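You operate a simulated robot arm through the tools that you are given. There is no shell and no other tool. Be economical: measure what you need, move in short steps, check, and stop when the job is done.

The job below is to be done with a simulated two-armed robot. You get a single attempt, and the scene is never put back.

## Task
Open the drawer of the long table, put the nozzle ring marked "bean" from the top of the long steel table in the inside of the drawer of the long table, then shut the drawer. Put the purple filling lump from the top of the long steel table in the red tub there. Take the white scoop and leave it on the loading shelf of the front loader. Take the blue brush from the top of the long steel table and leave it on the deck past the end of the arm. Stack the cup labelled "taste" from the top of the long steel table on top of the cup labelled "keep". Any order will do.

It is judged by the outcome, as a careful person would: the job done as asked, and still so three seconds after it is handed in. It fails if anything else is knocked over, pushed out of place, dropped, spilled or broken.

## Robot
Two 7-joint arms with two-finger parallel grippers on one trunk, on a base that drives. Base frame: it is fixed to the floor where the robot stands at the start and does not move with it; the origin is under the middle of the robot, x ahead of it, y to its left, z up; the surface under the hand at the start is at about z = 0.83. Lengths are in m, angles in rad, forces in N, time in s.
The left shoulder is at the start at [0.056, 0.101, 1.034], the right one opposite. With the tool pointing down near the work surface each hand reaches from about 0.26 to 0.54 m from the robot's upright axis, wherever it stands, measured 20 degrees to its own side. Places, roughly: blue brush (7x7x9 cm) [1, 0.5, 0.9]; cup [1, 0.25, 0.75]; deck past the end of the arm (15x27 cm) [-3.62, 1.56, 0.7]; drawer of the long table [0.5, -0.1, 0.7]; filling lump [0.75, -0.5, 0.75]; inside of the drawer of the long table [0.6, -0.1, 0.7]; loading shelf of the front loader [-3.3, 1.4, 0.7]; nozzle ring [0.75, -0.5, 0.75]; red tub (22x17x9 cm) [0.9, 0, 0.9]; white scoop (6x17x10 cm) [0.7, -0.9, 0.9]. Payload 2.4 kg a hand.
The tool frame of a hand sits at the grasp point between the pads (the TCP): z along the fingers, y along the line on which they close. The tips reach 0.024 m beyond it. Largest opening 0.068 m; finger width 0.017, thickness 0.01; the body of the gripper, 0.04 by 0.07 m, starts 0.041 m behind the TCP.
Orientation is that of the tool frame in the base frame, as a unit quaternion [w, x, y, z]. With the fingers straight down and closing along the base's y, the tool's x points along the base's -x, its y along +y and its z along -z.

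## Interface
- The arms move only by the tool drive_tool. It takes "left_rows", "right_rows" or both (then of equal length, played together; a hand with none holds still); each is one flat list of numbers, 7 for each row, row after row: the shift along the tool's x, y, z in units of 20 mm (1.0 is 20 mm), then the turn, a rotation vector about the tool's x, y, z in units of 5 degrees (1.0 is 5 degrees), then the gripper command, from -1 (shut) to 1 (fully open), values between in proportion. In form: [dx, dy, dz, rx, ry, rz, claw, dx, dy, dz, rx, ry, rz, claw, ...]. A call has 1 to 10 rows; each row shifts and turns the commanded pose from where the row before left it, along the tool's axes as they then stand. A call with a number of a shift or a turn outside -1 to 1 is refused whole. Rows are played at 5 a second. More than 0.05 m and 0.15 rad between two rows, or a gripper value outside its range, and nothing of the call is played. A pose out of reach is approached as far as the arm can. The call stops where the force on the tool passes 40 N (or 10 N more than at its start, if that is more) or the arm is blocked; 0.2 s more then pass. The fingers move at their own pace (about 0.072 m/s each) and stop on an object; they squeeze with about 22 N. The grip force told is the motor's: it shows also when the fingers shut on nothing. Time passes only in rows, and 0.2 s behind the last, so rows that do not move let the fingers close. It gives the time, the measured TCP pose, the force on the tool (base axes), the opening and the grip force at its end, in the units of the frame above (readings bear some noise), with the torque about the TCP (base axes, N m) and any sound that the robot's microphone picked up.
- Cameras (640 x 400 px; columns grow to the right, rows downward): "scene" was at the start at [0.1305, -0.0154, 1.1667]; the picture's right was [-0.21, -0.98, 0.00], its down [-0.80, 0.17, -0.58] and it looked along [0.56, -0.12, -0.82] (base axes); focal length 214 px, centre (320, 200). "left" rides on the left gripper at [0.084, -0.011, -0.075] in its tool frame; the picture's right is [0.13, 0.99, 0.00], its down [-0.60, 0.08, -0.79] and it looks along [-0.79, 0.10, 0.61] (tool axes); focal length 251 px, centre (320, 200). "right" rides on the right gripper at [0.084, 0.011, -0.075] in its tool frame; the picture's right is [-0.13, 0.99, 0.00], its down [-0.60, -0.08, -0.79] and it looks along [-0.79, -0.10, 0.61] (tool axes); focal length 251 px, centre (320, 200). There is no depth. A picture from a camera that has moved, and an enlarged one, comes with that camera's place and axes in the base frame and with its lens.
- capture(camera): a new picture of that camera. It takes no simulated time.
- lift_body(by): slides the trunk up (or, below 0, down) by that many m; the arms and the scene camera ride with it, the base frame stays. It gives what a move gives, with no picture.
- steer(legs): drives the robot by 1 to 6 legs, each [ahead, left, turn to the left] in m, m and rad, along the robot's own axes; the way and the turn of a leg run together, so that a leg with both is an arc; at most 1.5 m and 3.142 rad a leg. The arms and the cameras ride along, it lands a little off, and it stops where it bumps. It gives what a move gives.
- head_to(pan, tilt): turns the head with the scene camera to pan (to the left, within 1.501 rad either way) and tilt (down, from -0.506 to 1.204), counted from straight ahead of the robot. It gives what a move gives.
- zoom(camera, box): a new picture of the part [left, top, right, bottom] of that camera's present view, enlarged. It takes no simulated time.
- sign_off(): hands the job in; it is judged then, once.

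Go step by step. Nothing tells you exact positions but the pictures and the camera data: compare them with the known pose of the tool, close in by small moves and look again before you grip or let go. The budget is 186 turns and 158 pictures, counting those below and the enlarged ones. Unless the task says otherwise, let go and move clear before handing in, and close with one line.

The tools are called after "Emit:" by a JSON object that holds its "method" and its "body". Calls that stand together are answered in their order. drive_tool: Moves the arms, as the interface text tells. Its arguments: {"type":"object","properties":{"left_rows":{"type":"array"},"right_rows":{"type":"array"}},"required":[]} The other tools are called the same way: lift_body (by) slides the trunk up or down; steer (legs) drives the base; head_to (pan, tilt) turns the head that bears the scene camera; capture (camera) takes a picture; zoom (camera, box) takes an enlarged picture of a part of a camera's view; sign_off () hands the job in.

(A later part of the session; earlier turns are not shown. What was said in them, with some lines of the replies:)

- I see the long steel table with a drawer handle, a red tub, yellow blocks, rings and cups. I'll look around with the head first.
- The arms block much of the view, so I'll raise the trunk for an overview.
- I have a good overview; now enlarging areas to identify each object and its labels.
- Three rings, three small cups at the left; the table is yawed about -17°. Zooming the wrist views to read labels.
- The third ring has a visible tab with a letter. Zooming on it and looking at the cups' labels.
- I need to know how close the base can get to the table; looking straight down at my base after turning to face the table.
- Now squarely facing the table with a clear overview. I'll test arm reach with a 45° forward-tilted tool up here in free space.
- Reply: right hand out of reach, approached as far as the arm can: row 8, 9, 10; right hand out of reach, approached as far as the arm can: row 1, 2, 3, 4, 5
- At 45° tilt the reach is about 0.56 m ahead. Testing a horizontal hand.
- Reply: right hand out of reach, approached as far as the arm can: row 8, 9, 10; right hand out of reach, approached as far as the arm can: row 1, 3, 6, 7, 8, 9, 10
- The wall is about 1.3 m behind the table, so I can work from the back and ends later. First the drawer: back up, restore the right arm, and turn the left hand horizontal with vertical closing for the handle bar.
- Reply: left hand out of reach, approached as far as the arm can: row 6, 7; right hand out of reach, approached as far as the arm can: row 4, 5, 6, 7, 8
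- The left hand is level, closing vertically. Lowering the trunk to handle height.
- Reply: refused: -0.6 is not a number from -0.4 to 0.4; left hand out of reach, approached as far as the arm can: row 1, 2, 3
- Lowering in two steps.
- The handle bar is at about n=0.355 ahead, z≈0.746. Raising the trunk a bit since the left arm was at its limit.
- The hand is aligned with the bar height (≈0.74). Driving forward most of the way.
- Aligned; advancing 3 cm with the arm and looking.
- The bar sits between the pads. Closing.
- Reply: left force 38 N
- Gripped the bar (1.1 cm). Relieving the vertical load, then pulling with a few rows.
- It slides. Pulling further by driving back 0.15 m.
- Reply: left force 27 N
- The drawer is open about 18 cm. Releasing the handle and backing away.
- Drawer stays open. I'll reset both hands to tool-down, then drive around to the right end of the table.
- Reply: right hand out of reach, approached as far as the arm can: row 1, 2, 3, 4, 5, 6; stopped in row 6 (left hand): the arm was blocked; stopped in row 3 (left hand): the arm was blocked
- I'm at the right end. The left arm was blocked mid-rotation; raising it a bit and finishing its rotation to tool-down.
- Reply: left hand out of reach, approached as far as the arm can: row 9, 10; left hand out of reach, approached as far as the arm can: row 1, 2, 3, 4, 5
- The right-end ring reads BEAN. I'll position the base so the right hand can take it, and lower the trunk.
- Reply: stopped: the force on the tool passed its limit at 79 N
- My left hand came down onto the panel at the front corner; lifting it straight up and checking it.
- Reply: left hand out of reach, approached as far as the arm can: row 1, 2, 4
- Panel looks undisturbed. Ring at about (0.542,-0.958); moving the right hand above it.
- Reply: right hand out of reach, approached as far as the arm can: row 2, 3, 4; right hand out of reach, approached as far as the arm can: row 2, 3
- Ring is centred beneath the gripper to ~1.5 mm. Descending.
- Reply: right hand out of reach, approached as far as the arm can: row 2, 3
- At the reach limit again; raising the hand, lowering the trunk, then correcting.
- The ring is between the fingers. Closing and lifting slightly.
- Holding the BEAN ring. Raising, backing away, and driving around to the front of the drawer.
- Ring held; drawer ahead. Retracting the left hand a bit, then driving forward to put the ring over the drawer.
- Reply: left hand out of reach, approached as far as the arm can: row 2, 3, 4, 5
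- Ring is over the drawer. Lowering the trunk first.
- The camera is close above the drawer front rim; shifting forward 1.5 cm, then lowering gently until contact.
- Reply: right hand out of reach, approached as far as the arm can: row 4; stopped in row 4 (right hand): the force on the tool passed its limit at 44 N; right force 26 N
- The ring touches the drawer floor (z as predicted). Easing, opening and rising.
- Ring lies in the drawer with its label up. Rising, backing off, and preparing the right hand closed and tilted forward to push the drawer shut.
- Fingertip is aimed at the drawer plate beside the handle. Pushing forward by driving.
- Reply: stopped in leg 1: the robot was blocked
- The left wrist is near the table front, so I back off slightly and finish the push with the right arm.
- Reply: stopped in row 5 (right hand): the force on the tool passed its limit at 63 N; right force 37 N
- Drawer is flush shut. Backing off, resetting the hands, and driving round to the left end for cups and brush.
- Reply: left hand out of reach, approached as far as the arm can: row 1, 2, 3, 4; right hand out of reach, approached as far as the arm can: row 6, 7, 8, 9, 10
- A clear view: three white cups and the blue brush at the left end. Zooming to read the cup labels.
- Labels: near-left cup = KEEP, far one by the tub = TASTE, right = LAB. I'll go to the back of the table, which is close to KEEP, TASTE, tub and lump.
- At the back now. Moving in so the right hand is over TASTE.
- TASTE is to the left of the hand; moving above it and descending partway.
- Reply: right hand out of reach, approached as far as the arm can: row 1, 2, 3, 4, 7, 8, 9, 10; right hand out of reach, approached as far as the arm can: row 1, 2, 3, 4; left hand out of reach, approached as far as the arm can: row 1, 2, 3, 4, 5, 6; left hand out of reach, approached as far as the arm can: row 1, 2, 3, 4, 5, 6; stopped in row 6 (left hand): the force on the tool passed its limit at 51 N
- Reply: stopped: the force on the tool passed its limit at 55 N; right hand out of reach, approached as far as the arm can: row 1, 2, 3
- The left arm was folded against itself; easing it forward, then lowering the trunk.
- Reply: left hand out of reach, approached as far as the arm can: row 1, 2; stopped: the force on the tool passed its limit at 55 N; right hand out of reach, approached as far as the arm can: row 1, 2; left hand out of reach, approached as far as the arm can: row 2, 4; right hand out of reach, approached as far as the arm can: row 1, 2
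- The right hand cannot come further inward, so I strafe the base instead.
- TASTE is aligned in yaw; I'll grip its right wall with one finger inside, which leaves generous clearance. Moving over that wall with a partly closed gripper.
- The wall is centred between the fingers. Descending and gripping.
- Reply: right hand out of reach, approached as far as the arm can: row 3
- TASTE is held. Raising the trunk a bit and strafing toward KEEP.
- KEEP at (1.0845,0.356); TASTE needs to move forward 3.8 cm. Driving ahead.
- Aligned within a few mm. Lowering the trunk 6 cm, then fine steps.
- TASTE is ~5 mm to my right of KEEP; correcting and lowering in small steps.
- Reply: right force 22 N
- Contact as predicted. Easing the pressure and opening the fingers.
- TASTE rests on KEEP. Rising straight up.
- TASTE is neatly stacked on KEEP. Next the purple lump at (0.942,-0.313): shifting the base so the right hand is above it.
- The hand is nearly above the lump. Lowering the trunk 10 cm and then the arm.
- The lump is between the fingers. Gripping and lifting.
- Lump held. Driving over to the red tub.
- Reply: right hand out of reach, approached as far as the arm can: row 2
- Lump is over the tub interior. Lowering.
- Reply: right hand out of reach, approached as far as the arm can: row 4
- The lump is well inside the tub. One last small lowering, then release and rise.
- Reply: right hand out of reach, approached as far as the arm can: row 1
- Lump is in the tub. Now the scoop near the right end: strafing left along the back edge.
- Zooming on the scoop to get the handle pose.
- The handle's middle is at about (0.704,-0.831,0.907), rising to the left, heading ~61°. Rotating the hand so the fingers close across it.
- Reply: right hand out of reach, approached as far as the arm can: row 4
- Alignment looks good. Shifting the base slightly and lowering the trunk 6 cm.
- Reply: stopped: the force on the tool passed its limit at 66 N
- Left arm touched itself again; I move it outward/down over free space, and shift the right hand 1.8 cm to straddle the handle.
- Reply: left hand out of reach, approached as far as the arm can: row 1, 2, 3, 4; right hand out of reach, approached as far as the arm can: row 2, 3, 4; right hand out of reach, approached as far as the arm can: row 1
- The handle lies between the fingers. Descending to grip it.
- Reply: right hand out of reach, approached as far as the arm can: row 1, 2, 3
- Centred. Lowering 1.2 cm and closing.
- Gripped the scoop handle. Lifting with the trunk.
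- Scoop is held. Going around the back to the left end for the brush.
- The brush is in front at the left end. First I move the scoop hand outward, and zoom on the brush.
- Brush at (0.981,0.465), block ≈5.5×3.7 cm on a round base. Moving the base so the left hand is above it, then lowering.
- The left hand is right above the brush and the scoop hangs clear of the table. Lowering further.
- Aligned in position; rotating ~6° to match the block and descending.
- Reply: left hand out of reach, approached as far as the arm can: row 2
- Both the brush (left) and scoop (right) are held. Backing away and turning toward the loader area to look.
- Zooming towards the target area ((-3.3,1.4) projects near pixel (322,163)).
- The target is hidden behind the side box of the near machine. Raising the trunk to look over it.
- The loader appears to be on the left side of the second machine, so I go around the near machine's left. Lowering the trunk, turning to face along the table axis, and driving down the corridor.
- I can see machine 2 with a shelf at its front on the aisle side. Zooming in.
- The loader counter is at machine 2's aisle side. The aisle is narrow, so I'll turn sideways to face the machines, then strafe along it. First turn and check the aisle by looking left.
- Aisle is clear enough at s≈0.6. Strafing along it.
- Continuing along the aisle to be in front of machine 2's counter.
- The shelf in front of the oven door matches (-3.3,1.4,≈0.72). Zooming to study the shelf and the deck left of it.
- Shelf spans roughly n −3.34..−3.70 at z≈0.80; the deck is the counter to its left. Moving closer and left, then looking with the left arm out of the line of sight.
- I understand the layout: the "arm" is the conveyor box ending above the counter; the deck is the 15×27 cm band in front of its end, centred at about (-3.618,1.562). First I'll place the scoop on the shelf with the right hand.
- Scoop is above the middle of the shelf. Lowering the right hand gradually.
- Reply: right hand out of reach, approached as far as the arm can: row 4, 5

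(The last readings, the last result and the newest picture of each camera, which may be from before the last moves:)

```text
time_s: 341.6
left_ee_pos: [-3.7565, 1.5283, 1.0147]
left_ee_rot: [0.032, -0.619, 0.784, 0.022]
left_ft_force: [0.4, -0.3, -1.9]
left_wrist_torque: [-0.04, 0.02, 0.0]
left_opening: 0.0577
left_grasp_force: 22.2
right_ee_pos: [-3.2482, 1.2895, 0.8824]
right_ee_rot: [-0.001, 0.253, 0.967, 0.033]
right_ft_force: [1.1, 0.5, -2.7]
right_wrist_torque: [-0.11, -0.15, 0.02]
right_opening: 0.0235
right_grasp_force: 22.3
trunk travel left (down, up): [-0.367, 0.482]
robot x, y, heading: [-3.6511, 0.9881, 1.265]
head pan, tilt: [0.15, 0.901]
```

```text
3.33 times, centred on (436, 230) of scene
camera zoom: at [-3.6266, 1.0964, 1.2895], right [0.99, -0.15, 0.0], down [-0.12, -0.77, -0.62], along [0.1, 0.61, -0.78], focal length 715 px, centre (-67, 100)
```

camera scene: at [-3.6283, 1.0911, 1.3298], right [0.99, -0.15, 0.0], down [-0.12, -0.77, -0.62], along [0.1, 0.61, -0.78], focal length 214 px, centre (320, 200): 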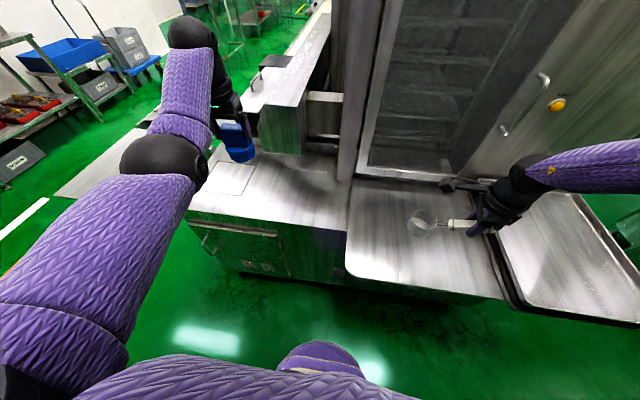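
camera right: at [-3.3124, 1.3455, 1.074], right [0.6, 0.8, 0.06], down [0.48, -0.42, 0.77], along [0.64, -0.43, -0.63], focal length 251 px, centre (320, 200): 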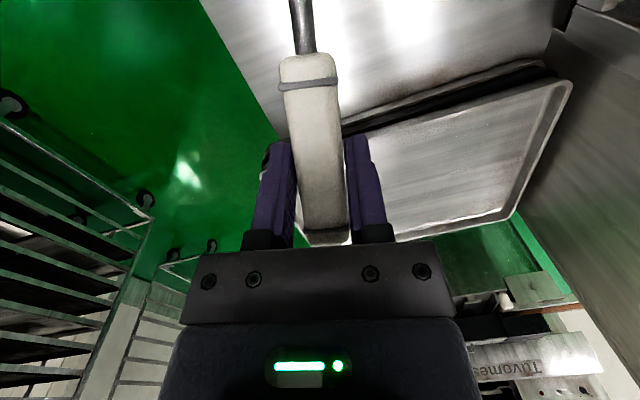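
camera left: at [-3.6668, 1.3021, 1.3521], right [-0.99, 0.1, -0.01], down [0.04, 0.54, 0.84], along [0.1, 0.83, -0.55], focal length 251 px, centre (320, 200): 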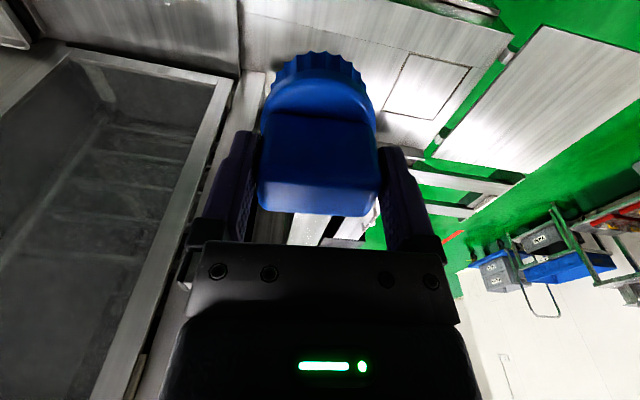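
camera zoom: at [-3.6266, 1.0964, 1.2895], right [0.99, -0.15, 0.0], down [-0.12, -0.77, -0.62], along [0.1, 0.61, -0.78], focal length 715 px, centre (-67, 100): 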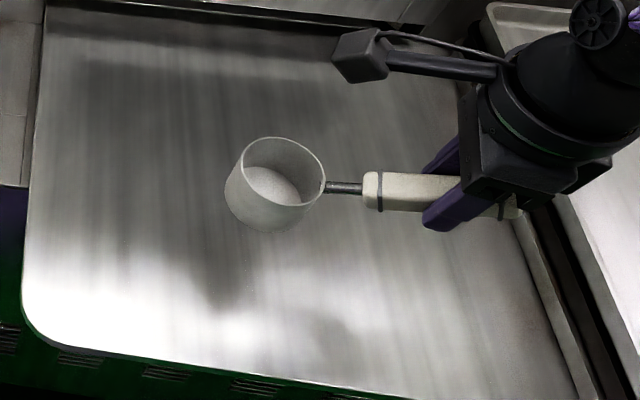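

Emit:
{"method": "lift_body", "body": {"by": -0.02}}

Emit:
{"method": "lift_body", "body": {"by": -0.015}}

Emit:
{"method": "lift_body", "body": {"by": -0.012}}

Emit:
{"method": "zoom", "body": {"camera": "scene", "box": [340, 170, 532, 290]}}

```text
time_s: 342.3
left_ee_pos: [-3.758, 1.5277, 0.9951]
left_ee_rot: [0.033, -0.618, 0.785, 0.022]
left_ft_force: [1.2, -0.6, -2.1]
left_wrist_torque: [-0.04, -0.02, -0.03]
left_opening: 0.0577
left_grasp_force: 21.9
right_ee_pos: [-3.2486, 1.2889, 0.8614]
right_ee_rot: [-0.001, 0.252, 0.967, 0.034]
right_ft_force: [1.4, 0.2, -2.6]
right_wrist_torque: [-0.1, -0.16, 0.01]
right_opening: 0.0236
right_grasp_force: 22.4
trunk travel left (down, up): [-0.347, 0.502]
robot x, y, heading: [-3.6472, 0.9888, 1.267]
head pan, tilt: [0.15, 0.901]
```

```text
time_s: 343.1
left_ee_pos: [-3.7574, 1.5297, 0.9777]
left_ee_rot: [0.034, -0.618, 0.785, 0.025]
left_ft_force: [1.6, 11.4, -10.7]
left_wrist_torque: [0.2, -0.04, 0.03]
left_opening: 0.0576
left_grasp_force: 21.9
right_ee_pos: [-3.2487, 1.29, 0.8473]
right_ee_rot: [-0.001, 0.253, 0.967, 0.033]
right_ft_force: [0.3, -0.1, -2.2]
right_wrist_torque: [-0.09, -0.14, 0.0]
right_opening: 0.0235
right_grasp_force: 22.1
trunk travel left (down, up): [-0.332, 0.517]
robot x, y, heading: [-3.6484, 0.987, 1.263]
head pan, tilt: [0.15, 0.901]
stopped: the force on the tool passed its limit at 42 N (the readings are from after the stop); the commanded pose is now the measured one
```

```text
time_s: 343.5
left_ee_pos: [-3.7562, 1.5299, 0.9684]
left_ee_rot: [0.036, -0.616, 0.787, 0.027]
left_ft_force: [1.6, 11.6, -10.7]
left_wrist_torque: [0.22, -0.05, -0.02]
left_opening: 0.0579
left_grasp_force: 21.5
right_ee_pos: [-3.2491, 1.2884, 0.8361]
right_ee_rot: [-0.002, 0.254, 0.967, 0.031]
right_ft_force: [-0.4, 0.2, -2.1]
right_wrist_torque: [-0.11, -0.14, -0.02]
right_opening: 0.0233
right_grasp_force: 22.0
trunk travel left (down, up): [-0.323, 0.526]
robot x, y, heading: [-3.6494, 0.9817, 1.27]
head pan, tilt: [0.15, 0.901]
stopped: the force on the tool passed its limit at 48 N (the readings are from after the stop); the commanded pose is now the measured one
```

```text
3.33 times, centred on (436, 230) of scene
camera zoom: at [-3.6242, 1.1039, 1.2445], right [0.99, -0.15, 0.0], down [-0.12, -0.77, -0.62], along [0.1, 0.61, -0.78], focal length 715 px, centre (-67, 100)
```

zoom: 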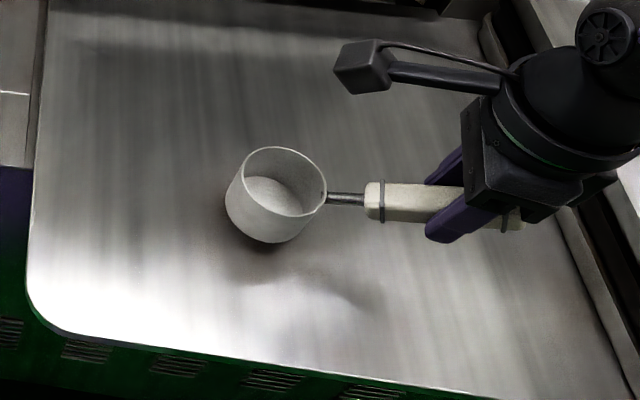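

Left arm is self-limiting again; easing it forward/down a little, then continuing to lower the scoop in small steps.

Emit:
{"method": "drive_tool", "body": {"left_rows": [-0.4, 0, 0.6, 0, 0, 0, -1, -0.4, 0, 0.6, 0, 0, 0, -1], "right_rows": [0, 0, 0.2, 0, 0, 0, -1, 0, 0, 0.2, 0, 0, 0, -1]}}

Emit:
{"method": "lift_body", "body": {"by": -0.01}}

Emit:
{"method": "lift_body", "body": {"by": -0.01}}

```text
time_s: 344.1
left_ee_pos: [-3.751, 1.5496, 0.9467]
left_ee_rot: [0.035, -0.616, 0.787, 0.027]
left_ft_force: [-0.7, 0.5, -1.4]
left_wrist_torque: [0.0, 0.01, -0.03]
left_opening: 0.0578
left_grasp_force: 22.0
right_ee_pos: [-3.2492, 1.2903, 0.8286]
right_ee_rot: [-0.001, 0.253, 0.967, 0.032]
right_ft_force: [0.3, 0.5, -3.0]
right_wrist_torque: [-0.09, -0.16, -0.01]
right_opening: 0.0238
right_grasp_force: 22.2
trunk travel left (down, up): [-0.323, 0.526]
robot x, y, heading: [-3.6479, 0.9884, 1.262]
head pan, tilt: [0.15, 0.901]
```

```text
time_s: 344.7
left_ee_pos: [-3.752, 1.5484, 0.9366]
left_ee_rot: [0.035, -0.615, 0.787, 0.026]
left_ft_force: [0.1, 0.3, -1.4]
left_wrist_torque: [-0.01, 0.04, 0.01]
left_opening: 0.0574
left_grasp_force: 21.4
right_ee_pos: [-3.2488, 1.29, 0.8201]
right_ee_rot: [-0.001, 0.254, 0.967, 0.033]
right_ft_force: [0.1, 0.2, -3.4]
right_wrist_torque: [-0.09, -0.17, -0.03]
right_opening: 0.0235
right_grasp_force: 22.4
trunk travel left (down, up): [-0.313, 0.536]
robot x, y, heading: [-3.6502, 0.9865, 1.259]
head pan, tilt: [0.15, 0.901]
```

```text
time_s: 345.3
left_ee_pos: [-3.7515, 1.5474, 0.926]
left_ee_rot: [0.035, -0.616, 0.787, 0.026]
left_ft_force: [-0.1, 0.2, -2.6]
left_wrist_torque: [-0.02, 0.0, 0.03]
left_opening: 0.0579
left_grasp_force: 21.6
right_ee_pos: [-3.2487, 1.2892, 0.8087]
right_ee_rot: [-0.001, 0.254, 0.967, 0.032]
right_ft_force: [3.2, 0.9, 3.8]
right_wrist_torque: [0.14, -0.01, -0.12]
right_opening: 0.0235
right_grasp_force: 22.0
trunk travel left (down, up): [-0.303, 0.546]
robot x, y, heading: [-3.6521, 0.9887, 1.266]
head pan, tilt: [0.15, 0.901]
```

The scoop has touched the shelf (z≈0.73). Checking, then releasing.

Emit:
{"method": "lift_body", "body": {"by": -0.004}}

Emit:
{"method": "zoom", "body": {"camera": "scene", "box": [340, 170, 532, 290]}}

```text
time_s: 345.8
left_ee_pos: [-3.7533, 1.5481, 0.9229]
left_ee_rot: [0.035, -0.616, 0.787, 0.026]
left_ft_force: [0.5, 0.1, -2.2]
left_wrist_torque: [-0.01, 0.02, -0.01]
left_opening: 0.0578
left_grasp_force: 22.6
right_ee_pos: [-3.2493, 1.2892, 0.8052]
right_ee_rot: [-0.002, 0.254, 0.967, 0.032]
right_ft_force: [2.8, -2.2, 4.8]
right_wrist_torque: [0.03, 0.09, -0.01]
right_opening: 0.0235
right_grasp_force: 22.1
trunk travel left (down, up): [-0.299, 0.55]
robot x, y, heading: [-3.6516, 0.9881, 1.267]
head pan, tilt: [0.15, 0.901]
```

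```text
3.33 times, centred on (436, 230) of scene
camera zoom: at [-3.6228, 1.108, 1.2204], right [0.99, -0.15, 0.0], down [-0.12, -0.77, -0.62], along [0.1, 0.61, -0.78], focal length 715 px, centre (-67, 100)
```

zoom: 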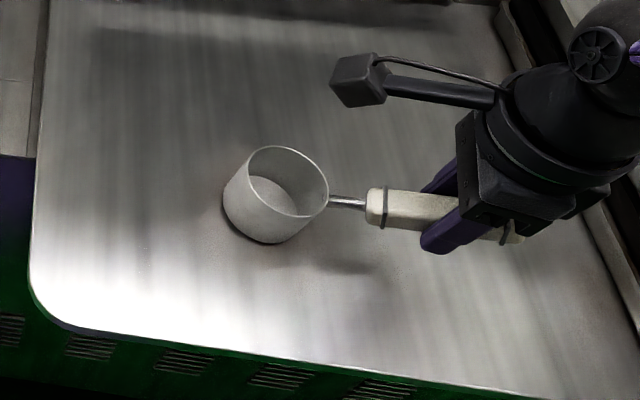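

Resting. Opening the right gripper and rising.

Emit:
{"method": "drive_tool", "body": {"right_rows": [0, 0, 0, 0, 0, 0, -0.1, 0, 0, 0, 0, 0, 0, 0.5, 0, 0, 0, 0, 0, 0, 1, 0, 0, -0.5, 0, 0, 0, 1, 0, 0, -0.7, 0, 0, 0, 1, 0, 0, -1, 0, 0, 0, 1, 0, 0, -1, 0, 0, 0, 1, 0, 0, -1, 0, 0, 0, 1, 0, 0, -1, 0, 0, 0, 1]}}

Emit:
{"method": "capture", "body": {"camera": "scene"}}

```text
time_s: 347.8
left_ee_pos: [-3.7521, 1.5481, 0.9212]
left_ee_rot: [0.035, -0.616, 0.786, 0.027]
left_ft_force: [0.1, 0.1, -1.4]
left_wrist_torque: [-0.02, 0.02, 0.03]
left_opening: 0.0577
left_grasp_force: 22.0
right_ee_pos: [-3.2513, 1.2831, 0.9099]
right_ee_rot: [-0.001, 0.254, 0.967, 0.032]
right_ft_force: [-0.5, -0.3, 0.2]
right_wrist_torque: [-0.01, 0.02, -0.01]
right_opening: 0.0679
right_grasp_force: 0.0
trunk travel left (down, up): [-0.299, 0.55]
robot x, y, heading: [-3.6498, 0.9875, 1.263]
head pan, tilt: [0.15, 0.901]
```

```text
27 pictures are left
camera scene: at [-3.6229, 1.1083, 1.2205], right [0.99, -0.15, 0.0], down [-0.12, -0.77, -0.62], along [0.1, 0.61, -0.78], focal length 214 px, centre (320, 200)
```

scene: 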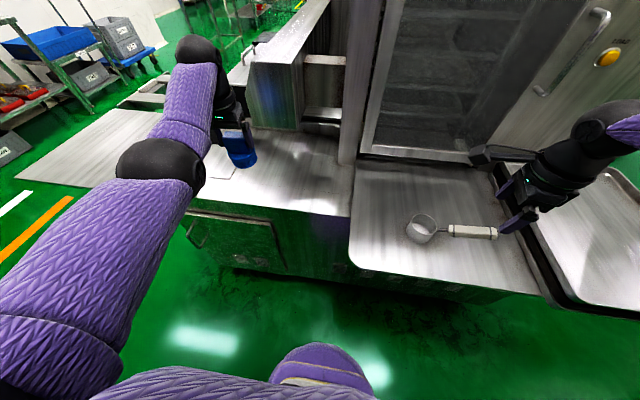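

Scoop stands on the shelf. Raising the right hand well clear, then shifting so the brush is above the deck point (-3.64,1.575).

Emit:
{"method": "drive_tool", "body": {"right_rows": [0, 0, -1, 0, 0, 0, 1, 0, 0, -1, 0, 0, 0, 1, 0, 0, -1, 0, 0, 0, 1, 0, 0, -1, 0, 0, 0, 1, 0, 0, -1, 0, 0, 0, 1, 0, 0, -1, 0, 0, 0, 1, 0, 0, -1, 0, 0, 0, 1]}}

Emit:
{"method": "steer", "body": {"legs": [[0, -0.098, 0], [0.055, 0, 0]]}}

Emit:
{"method": "capture", "body": {"camera": "scene"}}

Emit:
{"method": "capture", "body": {"camera": "left"}}

```text
time_s: 349.4
left_ee_pos: [-3.7531, 1.5482, 0.9214]
left_ee_rot: [0.035, -0.616, 0.787, 0.026]
left_ft_force: [-0.5, 0.4, -2.2]
left_wrist_torque: [-0.01, 0.0, 0.01]
left_opening: 0.0577
left_grasp_force: 22.0
right_ee_pos: [-3.2506, 1.2756, 1.0481]
right_ee_rot: [-0.001, 0.253, 0.967, 0.033]
right_ft_force: [1.0, 0.0, 0.3]
right_wrist_torque: [-0.02, 0.0, 0.0]
right_opening: 0.0683
right_grasp_force: 0.0
trunk travel left (down, up): [-0.299, 0.55]
robot x, y, heading: [-3.6476, 0.9891, 1.267]
head pan, tilt: [0.15, 0.901]
```

```text
time_s: 351.1
left_ee_pos: [-3.643, 1.5719, 0.9227]
left_ee_rot: [0.034, -0.616, 0.787, 0.025]
left_ft_force: [0.4, -0.1, -1.3]
left_wrist_torque: [-0.02, 0.0, 0.02]
left_opening: 0.058
left_grasp_force: 22.2
right_ee_pos: [-3.142, 1.2977, 1.0479]
right_ee_rot: [-0.001, 0.254, 0.967, 0.033]
right_ft_force: [-0.1, -0.2, -0.4]
right_wrist_torque: [0.03, -0.02, 0.0]
right_opening: 0.0679
right_grasp_force: 0.1
trunk travel left (down, up): [-0.299, 0.55]
robot x, y, heading: [-3.5401, 1.0098, 1.264]
head pan, tilt: [0.15, 0.901]
```

```text
26 pictures are left
camera scene: at [-3.514, 1.132, 1.2204], right [0.99, -0.15, 0.0], down [-0.12, -0.77, -0.62], along [0.1, 0.61, -0.78], focal length 214 px, centre (320, 200)
```

scene: 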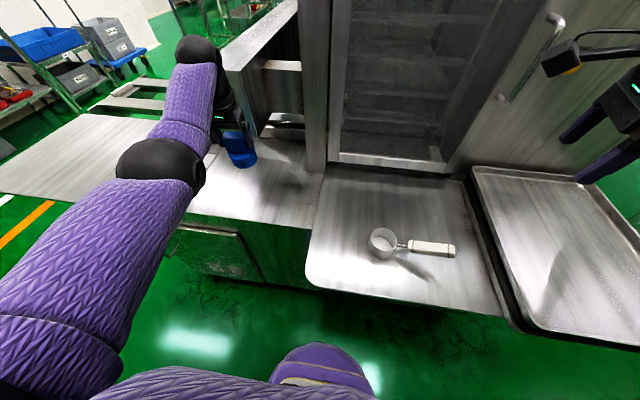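

```text
25 pictures are left
camera left: at [-3.6551, 1.4805, 0.9895], right [-0.99, 0.11, -0.01], down [0.05, 0.54, 0.84], along [0.1, 0.84, -0.54], focal length 251 px, centre (320, 200)
```

left: 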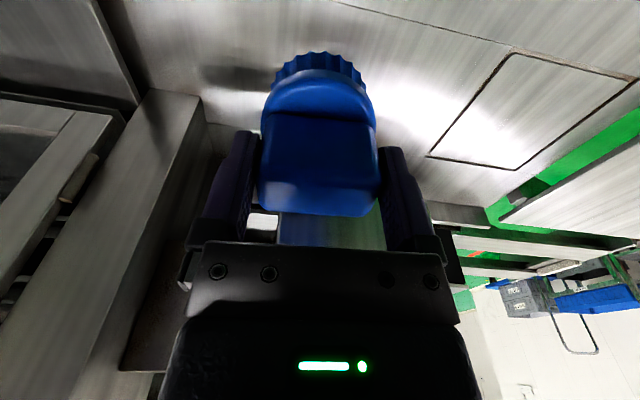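

Brush is in front of the arm's end. Straightening its tilt, moving ~2 cm further in, then lowering.

Emit:
{"method": "drive_tool", "body": {"left_rows": [-0.5, 0, 0, 0, 0.48, 0, -1, -0.5, 0, 0, 0, 0.48, 0, -1]}}

Emit:
{"method": "lift_body", "body": {"by": -0.05}}

Emit:
{"method": "capture", "body": {"camera": "left"}}

```text
time_s: 351.7
left_ee_pos: [-3.6438, 1.5664, 0.9233]
left_ee_rot: [0.001, -0.616, 0.788, 0.0]
left_ft_force: [-0.3, -0.1, -1.7]
left_wrist_torque: [0.0, 0.04, 0.0]
left_opening: 0.0579
left_grasp_force: 22.3
left hand out of reach, approached as far as the arm can: row 1, 2
right_ee_pos: [-3.1432, 1.2983, 1.048]
right_ee_rot: [-0.002, 0.254, 0.967, 0.033]
right_ft_force: [-0.3, 0.9, -0.4]
right_wrist_torque: [-0.02, 0.04, -0.01]
right_opening: 0.068
right_grasp_force: 0.1
trunk travel left (down, up): [-0.299, 0.55]
robot x, y, heading: [-3.543, 1.0106, 1.263]
head pan, tilt: [0.15, 0.901]
```

```text
time_s: 352.6
left_ee_pos: [-3.6422, 1.5664, 0.8732]
left_ee_rot: [0.003, -0.616, 0.787, 0.0]
left_ft_force: [-0.1, 0.1, -1.5]
left_wrist_torque: [-0.01, 0.0, 0.0]
left_opening: 0.0577
left_grasp_force: 21.9
right_ee_pos: [-3.1428, 1.2968, 0.9981]
right_ee_rot: [-0.001, 0.254, 0.967, 0.034]
right_ft_force: [0.7, 0.8, -0.4]
right_wrist_torque: [-0.01, 0.0, 0.01]
right_opening: 0.068
right_grasp_force: 0.1
trunk travel left (down, up): [-0.249, 0.6]
robot x, y, heading: [-3.5385, 1.0112, 1.265]
head pan, tilt: [0.15, 0.901]
```

```text
24 pictures are left
camera left: at [-3.6536, 1.4818, 0.9486], right [-0.99, 0.11, 0.0], down [0.07, 0.6, 0.79], along [0.09, 0.79, -0.61], focal length 251 px, centre (320, 200)
```

left: 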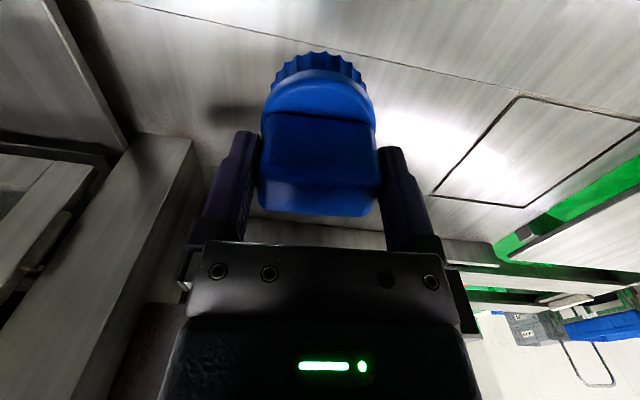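

The brush centre sits right on the near marking line; driving 2.8 cm further in and 1 cm left.

Emit:
{"method": "steer", "body": {"legs": [[0.028, 0.01, 0]]}}

Emit:
{"method": "capture", "body": {"camera": "left"}}

Emit:
{"method": "capture", "body": {"camera": "scene"}}

```text
time_s: 353.4
left_ee_pos: [-3.6446, 1.5972, 0.8739]
left_ee_rot: [0.002, -0.616, 0.788, 0.001]
left_ft_force: [-0.8, 0.9, -1.8]
left_wrist_torque: [0.02, 0.02, 0.02]
left_opening: 0.0577
left_grasp_force: 22.1
right_ee_pos: [-3.1442, 1.3275, 0.9979]
right_ee_rot: [-0.001, 0.253, 0.967, 0.034]
right_ft_force: [-0.3, -0.5, -0.1]
right_wrist_torque: [-0.02, -0.01, -0.01]
right_opening: 0.0681
right_grasp_force: 0.2
trunk travel left (down, up): [-0.249, 0.6]
robot x, y, heading: [-3.5416, 1.0416, 1.264]
head pan, tilt: [0.15, 0.901]
```

```text
23 pictures are left
camera left: at [-3.6546, 1.5122, 0.9484], right [-0.99, 0.11, 0.0], down [0.07, 0.6, 0.79], along [0.09, 0.79, -0.61], focal length 251 px, centre (320, 200)
```

left: 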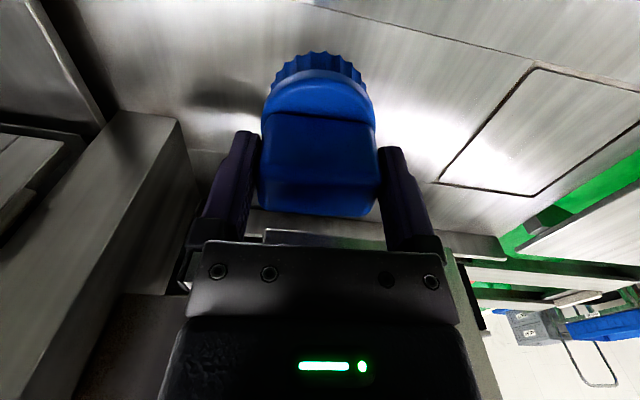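

```text
22 pictures are left
camera scene: at [-3.512, 1.1723, 1.1697], right [0.99, -0.15, 0.0], down [-0.12, -0.77, -0.62], along [0.1, 0.61, -0.78], focal length 214 px, centre (320, 200)
```

scene: 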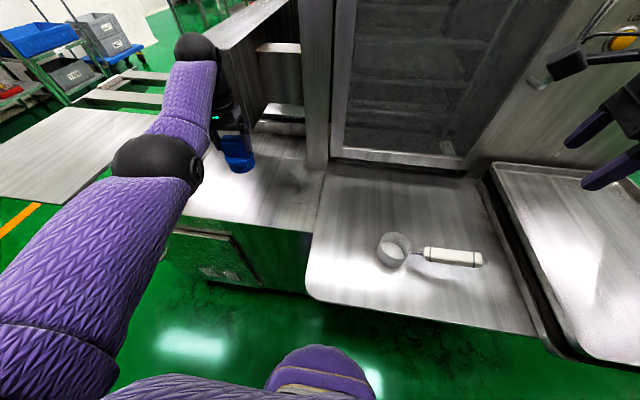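

Good. Lowering by the trunk in small steps until contact.

Emit:
{"method": "lift_body", "body": {"by": -0.03}}

Emit:
{"method": "lift_body", "body": {"by": -0.015}}

Emit:
{"method": "capture", "body": {"camera": "left"}}

```text
time_s: 354.2
left_ee_pos: [-3.6454, 1.598, 0.8445]
left_ee_rot: [0.003, -0.616, 0.788, 0.0]
left_ft_force: [0.0, 0.5, -1.2]
left_wrist_torque: [-0.05, 0.02, 0.03]
left_opening: 0.0577
left_grasp_force: 22.0
right_ee_pos: [-3.1441, 1.3278, 0.9686]
right_ee_rot: [-0.001, 0.254, 0.967, 0.033]
right_ft_force: [0.1, 1.1, 0.7]
right_wrist_torque: [-0.05, 0.04, 0.01]
right_opening: 0.068
right_grasp_force: 0.0
trunk travel left (down, up): [-0.219, 0.63]
robot x, y, heading: [-3.5407, 1.0432, 1.268]
head pan, tilt: [0.15, 0.901]
```

```text
time_s: 354.8
left_ee_pos: [-3.6447, 1.5971, 0.8283]
left_ee_rot: [0.002, -0.616, 0.788, 0.0]
left_ft_force: [-0.9, 0.2, -1.9]
left_wrist_torque: [-0.05, -0.01, 0.0]
left_opening: 0.0577
left_grasp_force: 22.2
right_ee_pos: [-3.1446, 1.3275, 0.9532]
right_ee_rot: [-0.002, 0.253, 0.967, 0.033]
right_ft_force: [0.6, 0.0, 0.6]
right_wrist_torque: [-0.02, -0.01, -0.01]
right_opening: 0.0678
right_grasp_force: 0.1
trunk travel left (down, up): [-0.204, 0.645]
robot x, y, heading: [-3.5404, 1.0431, 1.263]
head pan, tilt: [0.15, 0.901]
```

```text
21 pictures are left
camera left: at [-3.6546, 1.5119, 0.9036], right [-0.99, 0.11, 0.0], down [0.07, 0.6, 0.79], along [0.09, 0.79, -0.61], focal length 251 px, centre (320, 200)
```

left: 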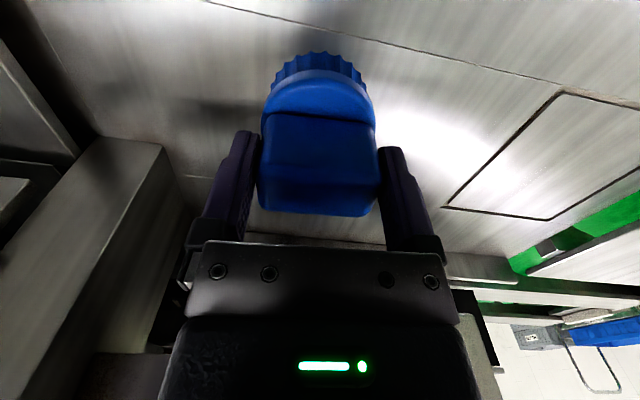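

Emit:
{"method": "lift_body", "body": {"by": -0.012}}

Emit:
{"method": "lift_body", "body": {"by": -0.006}}

Emit:
{"method": "lift_body", "body": {"by": -0.005}}

```text
time_s: 355.4
left_ee_pos: [-3.6446, 1.5969, 0.8164]
left_ee_rot: [0.003, -0.616, 0.787, 0.001]
left_ft_force: [-6.5, 12.6, -11.6]
left_wrist_torque: [0.15, -0.66, -0.86]
left_opening: 0.0577
left_grasp_force: 22.0
right_ee_pos: [-3.145, 1.3269, 0.9413]
right_ee_rot: [-0.002, 0.254, 0.967, 0.032]
right_ft_force: [-0.1, -0.3, -0.2]
right_wrist_torque: [0.04, 0.02, -0.01]
right_opening: 0.068
right_grasp_force: 0.1
trunk travel left (down, up): [-0.192, 0.657]
robot x, y, heading: [-3.5414, 1.0404, 1.266]
head pan, tilt: [0.15, 0.901]
```

```text
time_s: 355.8
left_ee_pos: [-3.6455, 1.5988, 0.8104]
left_ee_rot: [0.003, -0.615, 0.789, 0.003]
left_ft_force: [0.7, 10.1, -10.7]
left_wrist_torque: [0.24, -0.02, 0.01]
left_opening: 0.0577
left_grasp_force: 22.0
right_ee_pos: [-3.1448, 1.3275, 0.9347]
right_ee_rot: [-0.001, 0.254, 0.967, 0.032]
right_ft_force: [0.1, -0.3, 0.2]
right_wrist_torque: [-0.01, -0.05, -0.02]
right_opening: 0.0677
right_grasp_force: 0.0
trunk travel left (down, up): [-0.187, 0.662]
robot x, y, heading: [-3.5446, 1.0358, 1.27]
head pan, tilt: [0.15, 0.901]
stopped: the force on the tool passed its limit at 47 N (the readings are from after the stop); the commanded pose is now the measured one
```

```text
time_s: 356.3
left_ee_pos: [-3.6445, 1.5997, 0.8058]
left_ee_rot: [0.004, -0.614, 0.789, 0.004]
left_ft_force: [1.4, 10.7, -12.4]
left_wrist_torque: [0.24, -0.03, -0.03]
left_opening: 0.0579
left_grasp_force: 21.9
right_ee_pos: [-3.1438, 1.3268, 0.93]
right_ee_rot: [-0.002, 0.254, 0.967, 0.031]
right_ft_force: [0.7, -0.2, -0.2]
right_wrist_torque: [0.01, 0.0, 0.03]
right_opening: 0.0678
right_grasp_force: 0.0
trunk travel left (down, up): [-0.182, 0.667]
robot x, y, heading: [-3.5377, 1.0399, 1.267]
head pan, tilt: [0.15, 0.901]
stopped: the force on the tool passed its limit at 46 N (the readings are from after the stop); the commanded pose is now the measured one
```

The load is self-contact of the left arm, not the deck. Lowering with the arm itself in small steps.

Emit:
{"method": "drive_tool", "body": {"left_rows": [-0.1, 0, 0.2, 0, 0, 0, -1, 0, 0, 0.2, 0, 0, 0, -1, 0, 0, 0, 0, 0, 0, -1]}}

Emit:
{"method": "zoom", "body": {"camera": "scene", "box": [160, 80, 340, 230]}}

```text
time_s: 357.1
left_ee_pos: [-3.6432, 1.6015, 0.7981]
left_ee_rot: [0.003, -0.614, 0.789, 0.004]
left_ft_force: [-0.7, -0.8, -1.7]
left_wrist_torque: [-0.01, -0.01, -0.04]
left_opening: 0.0579
left_grasp_force: 21.6
right_ee_pos: [-3.1447, 1.3286, 0.9306]
right_ee_rot: [-0.001, 0.254, 0.967, 0.031]
right_ft_force: [0.5, 0.5, 0.0]
right_wrist_torque: [0.0, -0.01, -0.01]
right_opening: 0.0681
right_grasp_force: 0.0
trunk travel left (down, up): [-0.182, 0.667]
robot x, y, heading: [-3.5433, 1.0385, 1.265]
head pan, tilt: [0.15, 0.901]
```

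```text
2.67 times, centred on (250, 155) of scene
camera zoom: at [-3.5067, 1.1886, 1.1017], right [0.99, -0.15, 0.0], down [-0.12, -0.77, -0.62], along [0.1, 0.61, -0.78], focal length 572 px, centre (507, 320)
```

zoom: 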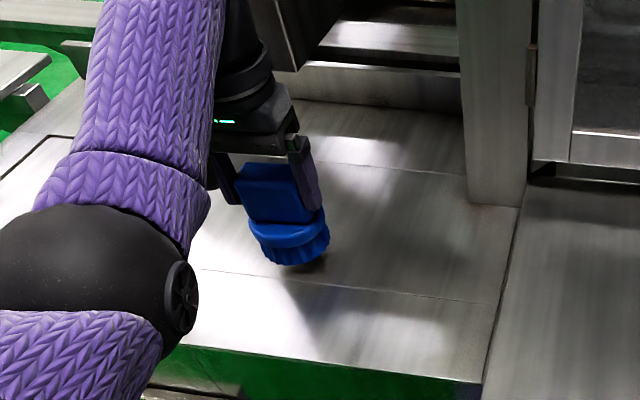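

Almost touching, within the marked band. Continuing in small steps.

Emit:
{"method": "drive_tool", "body": {"left_rows": [0, 0, 0.2, 0, 0, 0, -1, 0, 0, 0.15, 0, 0, 0, -1, 0, 0, 0, 0, 0, 0, -1]}}

Emit:
{"method": "zoom", "body": {"camera": "scene", "box": [220, 120, 316, 200]}}

```text
time_s: 357.9
left_ee_pos: [-3.6441, 1.6008, 0.7905]
left_ee_rot: [0.004, -0.614, 0.79, 0.004]
left_ft_force: [0.3, 0.0, -2.1]
left_wrist_torque: [-0.02, 0.01, -0.02]
left_opening: 0.0575
left_grasp_force: 21.8
right_ee_pos: [-3.1438, 1.3283, 0.9308]
right_ee_rot: [-0.001, 0.254, 0.967, 0.031]
right_ft_force: [0.4, 1.3, 0.8]
right_wrist_torque: [-0.01, -0.04, 0.01]
right_opening: 0.0682
right_grasp_force: 0.1
trunk travel left (down, up): [-0.182, 0.667]
robot x, y, heading: [-3.5414, 1.0412, 1.261]
head pan, tilt: [0.15, 0.901]
```

```text
5.00 times, centred on (268, 160) of scene
camera zoom: at [-3.5067, 1.1886, 1.1017], right [0.99, -0.15, 0.0], down [-0.12, -0.77, -0.62], along [0.1, 0.61, -0.78], focal length 1072 px, centre (580, 400)
```

zoom: 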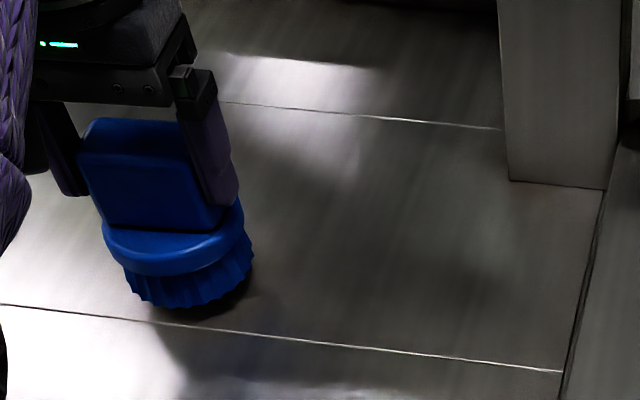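

Emit:
{"method": "drive_tool", "body": {"left_rows": [0, 0, 0.15, 0, 0, 0, -1, 0, 0, 0.15, 0, 0, 0, -1, 0, 0, 0, 0, 0, 0, -1]}}

Emit:
{"method": "drive_tool", "body": {"left_rows": [0, 0, 0.15, 0, 0, 0, -1, 0, 0, 0.1, 0, 0, 0, -1, 0, 0, 0, 0, 0, 0, -1]}}

```text
time_s: 358.7
left_ee_pos: [-3.6435, 1.6008, 0.7835]
left_ee_rot: [0.003, -0.613, 0.79, 0.005]
left_ft_force: [0.5, -0.4, -2.3]
left_wrist_torque: [-0.02, -0.02, 0.03]
left_opening: 0.0577
left_grasp_force: 21.7
right_ee_pos: [-3.1447, 1.3289, 0.9308]
right_ee_rot: [-0.002, 0.255, 0.967, 0.031]
right_ft_force: [0.4, 0.3, -0.8]
right_wrist_torque: [-0.03, 0.02, 0.02]
right_opening: 0.0679
right_grasp_force: 0.1
trunk travel left (down, up): [-0.182, 0.667]
robot x, y, heading: [-3.5405, 1.0399, 1.268]
head pan, tilt: [0.15, 0.901]
```

```text
time_s: 359.5
left_ee_pos: [-3.6444, 1.6023, 0.78]
left_ee_rot: [0.004, -0.613, 0.79, 0.004]
left_ft_force: [-0.2, 0.1, -1.1]
left_wrist_torque: [-0.05, -0.01, -0.01]
left_opening: 0.0578
left_grasp_force: 21.6
right_ee_pos: [-3.1435, 1.3287, 0.9303]
right_ee_rot: [-0.002, 0.254, 0.967, 0.031]
right_ft_force: [-0.9, -0.7, 0.3]
right_wrist_torque: [0.0, 0.02, -0.01]
right_opening: 0.0682
right_grasp_force: 0.0
trunk travel left (down, up): [-0.182, 0.667]
robot x, y, heading: [-3.5396, 1.0414, 1.265]
head pan, tilt: [0.15, 0.901]
```

Emit:
{"method": "drive_tool", "body": {"left_rows": [0, 0, 0.15, 0, 0, 0, -1, 0, 0, 0.1, 0, 0, 0, -1, 0, 0, 0, 0, 0, 0, -1]}}

Emit:
{"method": "zoom", "body": {"camera": "scene", "box": [220, 120, 316, 200]}}

```text
time_s: 360.3
left_ee_pos: [-3.6422, 1.6011, 0.7763]
left_ee_rot: [0.005, -0.614, 0.79, 0.005]
left_ft_force: [-1.5, 2.1, 9.9]
left_wrist_torque: [-0.05, 0.14, -0.07]
left_opening: 0.0575
left_grasp_force: 22.0
right_ee_pos: [-3.1451, 1.3284, 0.9307]
right_ee_rot: [-0.002, 0.254, 0.967, 0.032]
right_ft_force: [0.3, 0.1, 0.6]
right_wrist_torque: [-0.02, 0.0, 0.01]
right_opening: 0.0679
right_grasp_force: 0.1
trunk travel left (down, up): [-0.182, 0.667]
robot x, y, heading: [-3.5437, 1.041, 1.265]
head pan, tilt: [0.15, 0.901]
```

```text
5.00 times, centred on (268, 160) of scene
camera zoom: at [-3.5067, 1.1879, 1.1019], right [0.99, -0.15, 0.0], down [-0.12, -0.77, -0.62], along [0.1, 0.61, -0.78], focal length 1072 px, centre (580, 400)
```

zoom: 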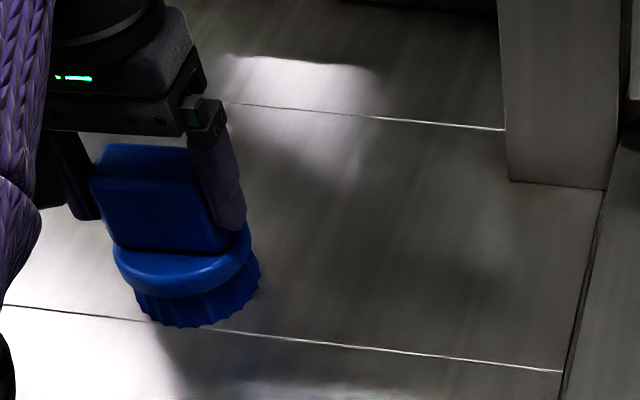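

Contact at deck height z≈0.70. The given deck centre is slightly nearer to me, so I lift 6 mm, shift back 1.6 cm, and set it down again.

Emit:
{"method": "drive_tool", "body": {"left_rows": [0, 0, -0.35, 0, 0, 0, -1, 0.4, -0.4, 0, 0, 0, 0, -1, 0.4, -0.4, 0, 0, 0, 0, -1, 0, 0, 0.2, 0, 0, 0, -1, 0, 0, 0.15, 0, 0, 0, -1, 0, 0, 0.05, 0, 0, 0, -1]}}

Emit:
{"method": "zoom", "body": {"camera": "scene", "box": [220, 120, 316, 200]}}

```text
time_s: 361.7
left_ee_pos: [-3.6327, 1.5819, 0.7763]
left_ee_rot: [0.005, -0.613, 0.79, 0.005]
left_ft_force: [-0.8, 0.9, 15.5]
left_wrist_torque: [-0.25, 0.04, 0.02]
left_opening: 0.0577
left_grasp_force: 22.1
right_ee_pos: [-3.1441, 1.3261, 0.9305]
right_ee_rot: [-0.002, 0.254, 0.967, 0.031]
right_ft_force: [0.2, 0.8, 0.2]
right_wrist_torque: [0.01, -0.01, 0.01]
right_opening: 0.0679
right_grasp_force: 0.1
trunk travel left (down, up): [-0.182, 0.667]
robot x, y, heading: [-3.542, 1.0375, 1.263]
head pan, tilt: [0.15, 0.901]
```

```text
5.00 times, centred on (268, 160) of scene
camera zoom: at [-3.5066, 1.1874, 1.1021], right [0.99, -0.15, 0.0], down [-0.12, -0.77, -0.62], along [0.1, 0.61, -0.78], focal length 1072 px, centre (580, 400)
```

zoom: 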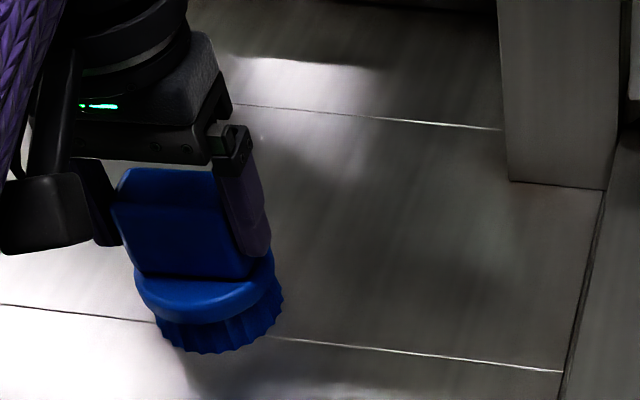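

Position is well inside the deck area (front of the counter, past the arm's end). Releasing the brush and rising straight up.

Emit:
{"method": "drive_tool", "body": {"left_rows": [0, 0, -0.08, 0, 0, 0, -1, 0, 0, 0, 0, 0, 0, 1, 0, 0, 0, 0, 0, 0, 1, 0, 0, -0.5, 0, 0, 0, 1, 0, 0, -0.8, 0, 0, 0, 1, 0, 0, -0.8, 0, 0, 0, 1]}}

Emit:
{"method": "lift_body", "body": {"by": 0.12}}

Emit:
{"method": "capture", "body": {"camera": "scene"}}

```text
time_s: 363.1
left_ee_pos: [-3.6327, 1.5816, 0.8195]
left_ee_rot: [0.004, -0.614, 0.79, 0.004]
left_ft_force: [0.3, 0.0, 0.2]
left_wrist_torque: [0.01, 0.02, -0.01]
left_opening: 0.0683
left_grasp_force: 0.1
right_ee_pos: [-3.1444, 1.3289, 0.9315]
right_ee_rot: [-0.001, 0.254, 0.967, 0.031]
right_ft_force: [-0.5, 0.4, 0.3]
right_wrist_torque: [-0.04, -0.02, -0.01]
right_opening: 0.0679
right_grasp_force: 0.2
trunk travel left (down, up): [-0.182, 0.667]
robot x, y, heading: [-3.5406, 1.0447, 1.265]
head pan, tilt: [0.15, 0.901]
```

```text
time_s: 364.6
left_ee_pos: [-3.6317, 1.5823, 0.9373]
left_ee_rot: [0.004, -0.614, 0.79, 0.004]
left_ft_force: [-0.1, -0.3, 0.0]
left_wrist_torque: [-0.05, 0.0, -0.01]
left_opening: 0.0681
left_grasp_force: 0.0
right_ee_pos: [-3.1434, 1.3285, 1.0509]
right_ee_rot: [-0.001, 0.254, 0.967, 0.031]
right_ft_force: [-0.6, 0.7, 0.8]
right_wrist_torque: [0.0, 0.0, 0.02]
right_opening: 0.0679
right_grasp_force: 0.0
trunk travel left (down, up): [-0.302, 0.547]
robot x, y, heading: [-3.5369, 1.0381, 1.262]
head pan, tilt: [0.15, 0.901]
```

```text
16 pictures are left
camera scene: at [-3.5154, 1.161, 1.2237], right [0.99, -0.15, 0.0], down [-0.12, -0.77, -0.62], along [0.1, 0.61, -0.78], focal length 214 px, centre (320, 200)
```

scene: 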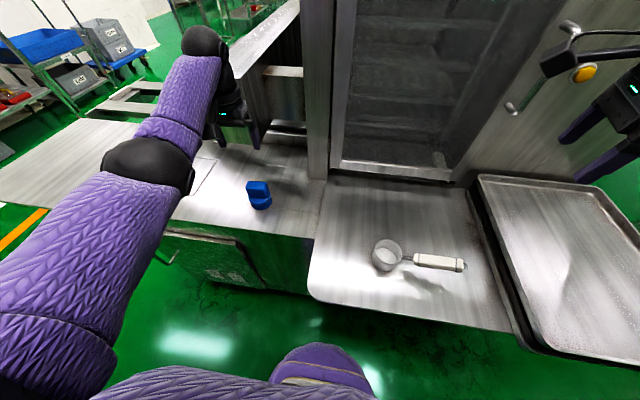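

Brush stands on the deck and scoop on the shelf. Raising and backing clear, with one last look.

Emit:
{"method": "lift_body", "body": {"by": 0.2}}

Emit:
{"method": "steer", "body": {"legs": [[-0.25, 0, 0]]}}

Emit:
{"method": "zoom", "body": {"camera": "scene", "box": [180, 100, 480, 290]}}

```text
time_s: 366.8
left_ee_pos: [-3.6332, 1.5777, 1.146]
left_ee_rot: [0.011, -0.614, 0.789, 0.01]
left_ft_force: [0.6, -0.5, -0.2]
left_wrist_torque: [0.01, -0.02, -0.03]
left_opening: 0.068
left_grasp_force: 0.0
right_ee_pos: [-3.1444, 1.3275, 1.2503]
right_ee_rot: [-0.002, 0.254, 0.967, 0.032]
right_ft_force: [-0.1, -0.2, 0.3]
right_wrist_torque: [0.01, 0.03, 0.05]
right_opening: 0.0681
right_grasp_force: 0.1
trunk travel left (down, up): [-0.502, 0.347]
robot x, y, heading: [-3.5405, 1.0358, 1.266]
head pan, tilt: [0.15, 0.901]
```

```text
time_s: 368.6
left_ee_pos: [-3.71, 1.3383, 1.145]
left_ee_rot: [0.01, -0.614, 0.789, 0.009]
left_ft_force: [-0.2, -0.1, 0.7]
left_wrist_torque: [0.04, 0.05, -0.01]
left_opening: 0.0681
left_grasp_force: 0.1
right_ee_pos: [-3.2191, 1.088, 1.2511]
right_ee_rot: [-0.001, 0.252, 0.967, 0.032]
right_ft_force: [-0.4, -0.8, 0.0]
right_wrist_torque: [-0.02, 0.0, 0.0]
right_opening: 0.0681
right_grasp_force: 0.1
trunk travel left (down, up): [-0.502, 0.347]
robot x, y, heading: [-3.616, 0.8019, 1.269]
head pan, tilt: [0.15, 0.901]
```

```text
2.11 times, centred on (330, 195) of scene
camera zoom: at [-3.5995, 0.8942, 1.4253], right [0.99, -0.15, 0.0], down [-0.12, -0.77, -0.62], along [0.1, 0.61, -0.78], focal length 452 px, centre (299, 210)
```

zoom: 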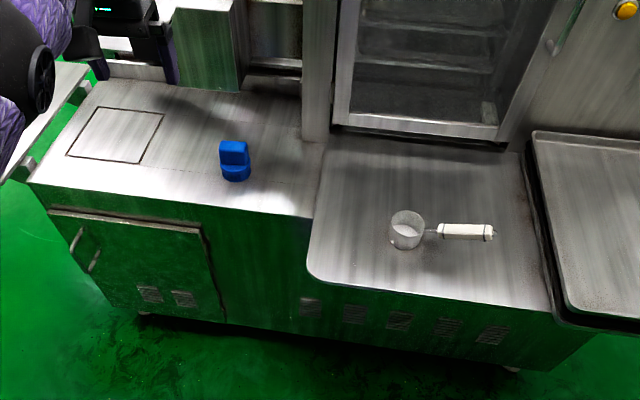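

The scoop stands on the loading shelf and the brush on the deck in front of the arm's end. Both hands are clear, so I'm handing in.

Emit:
{"method": "sign_off", "body": {}}

```text
The job is handed in.
```

All five tasks are done and handed in: the BEAN ring is in the shut drawer, the purple lump is in the red tub, TASTE is stacked on KEEP, the scoop is on the loading shelf and the brush is on the deck. I took the deck to be the front strip of counter past the arm's end. Early on my left hand pressed onto the DAY panel and seemed to leave it undisturbed.
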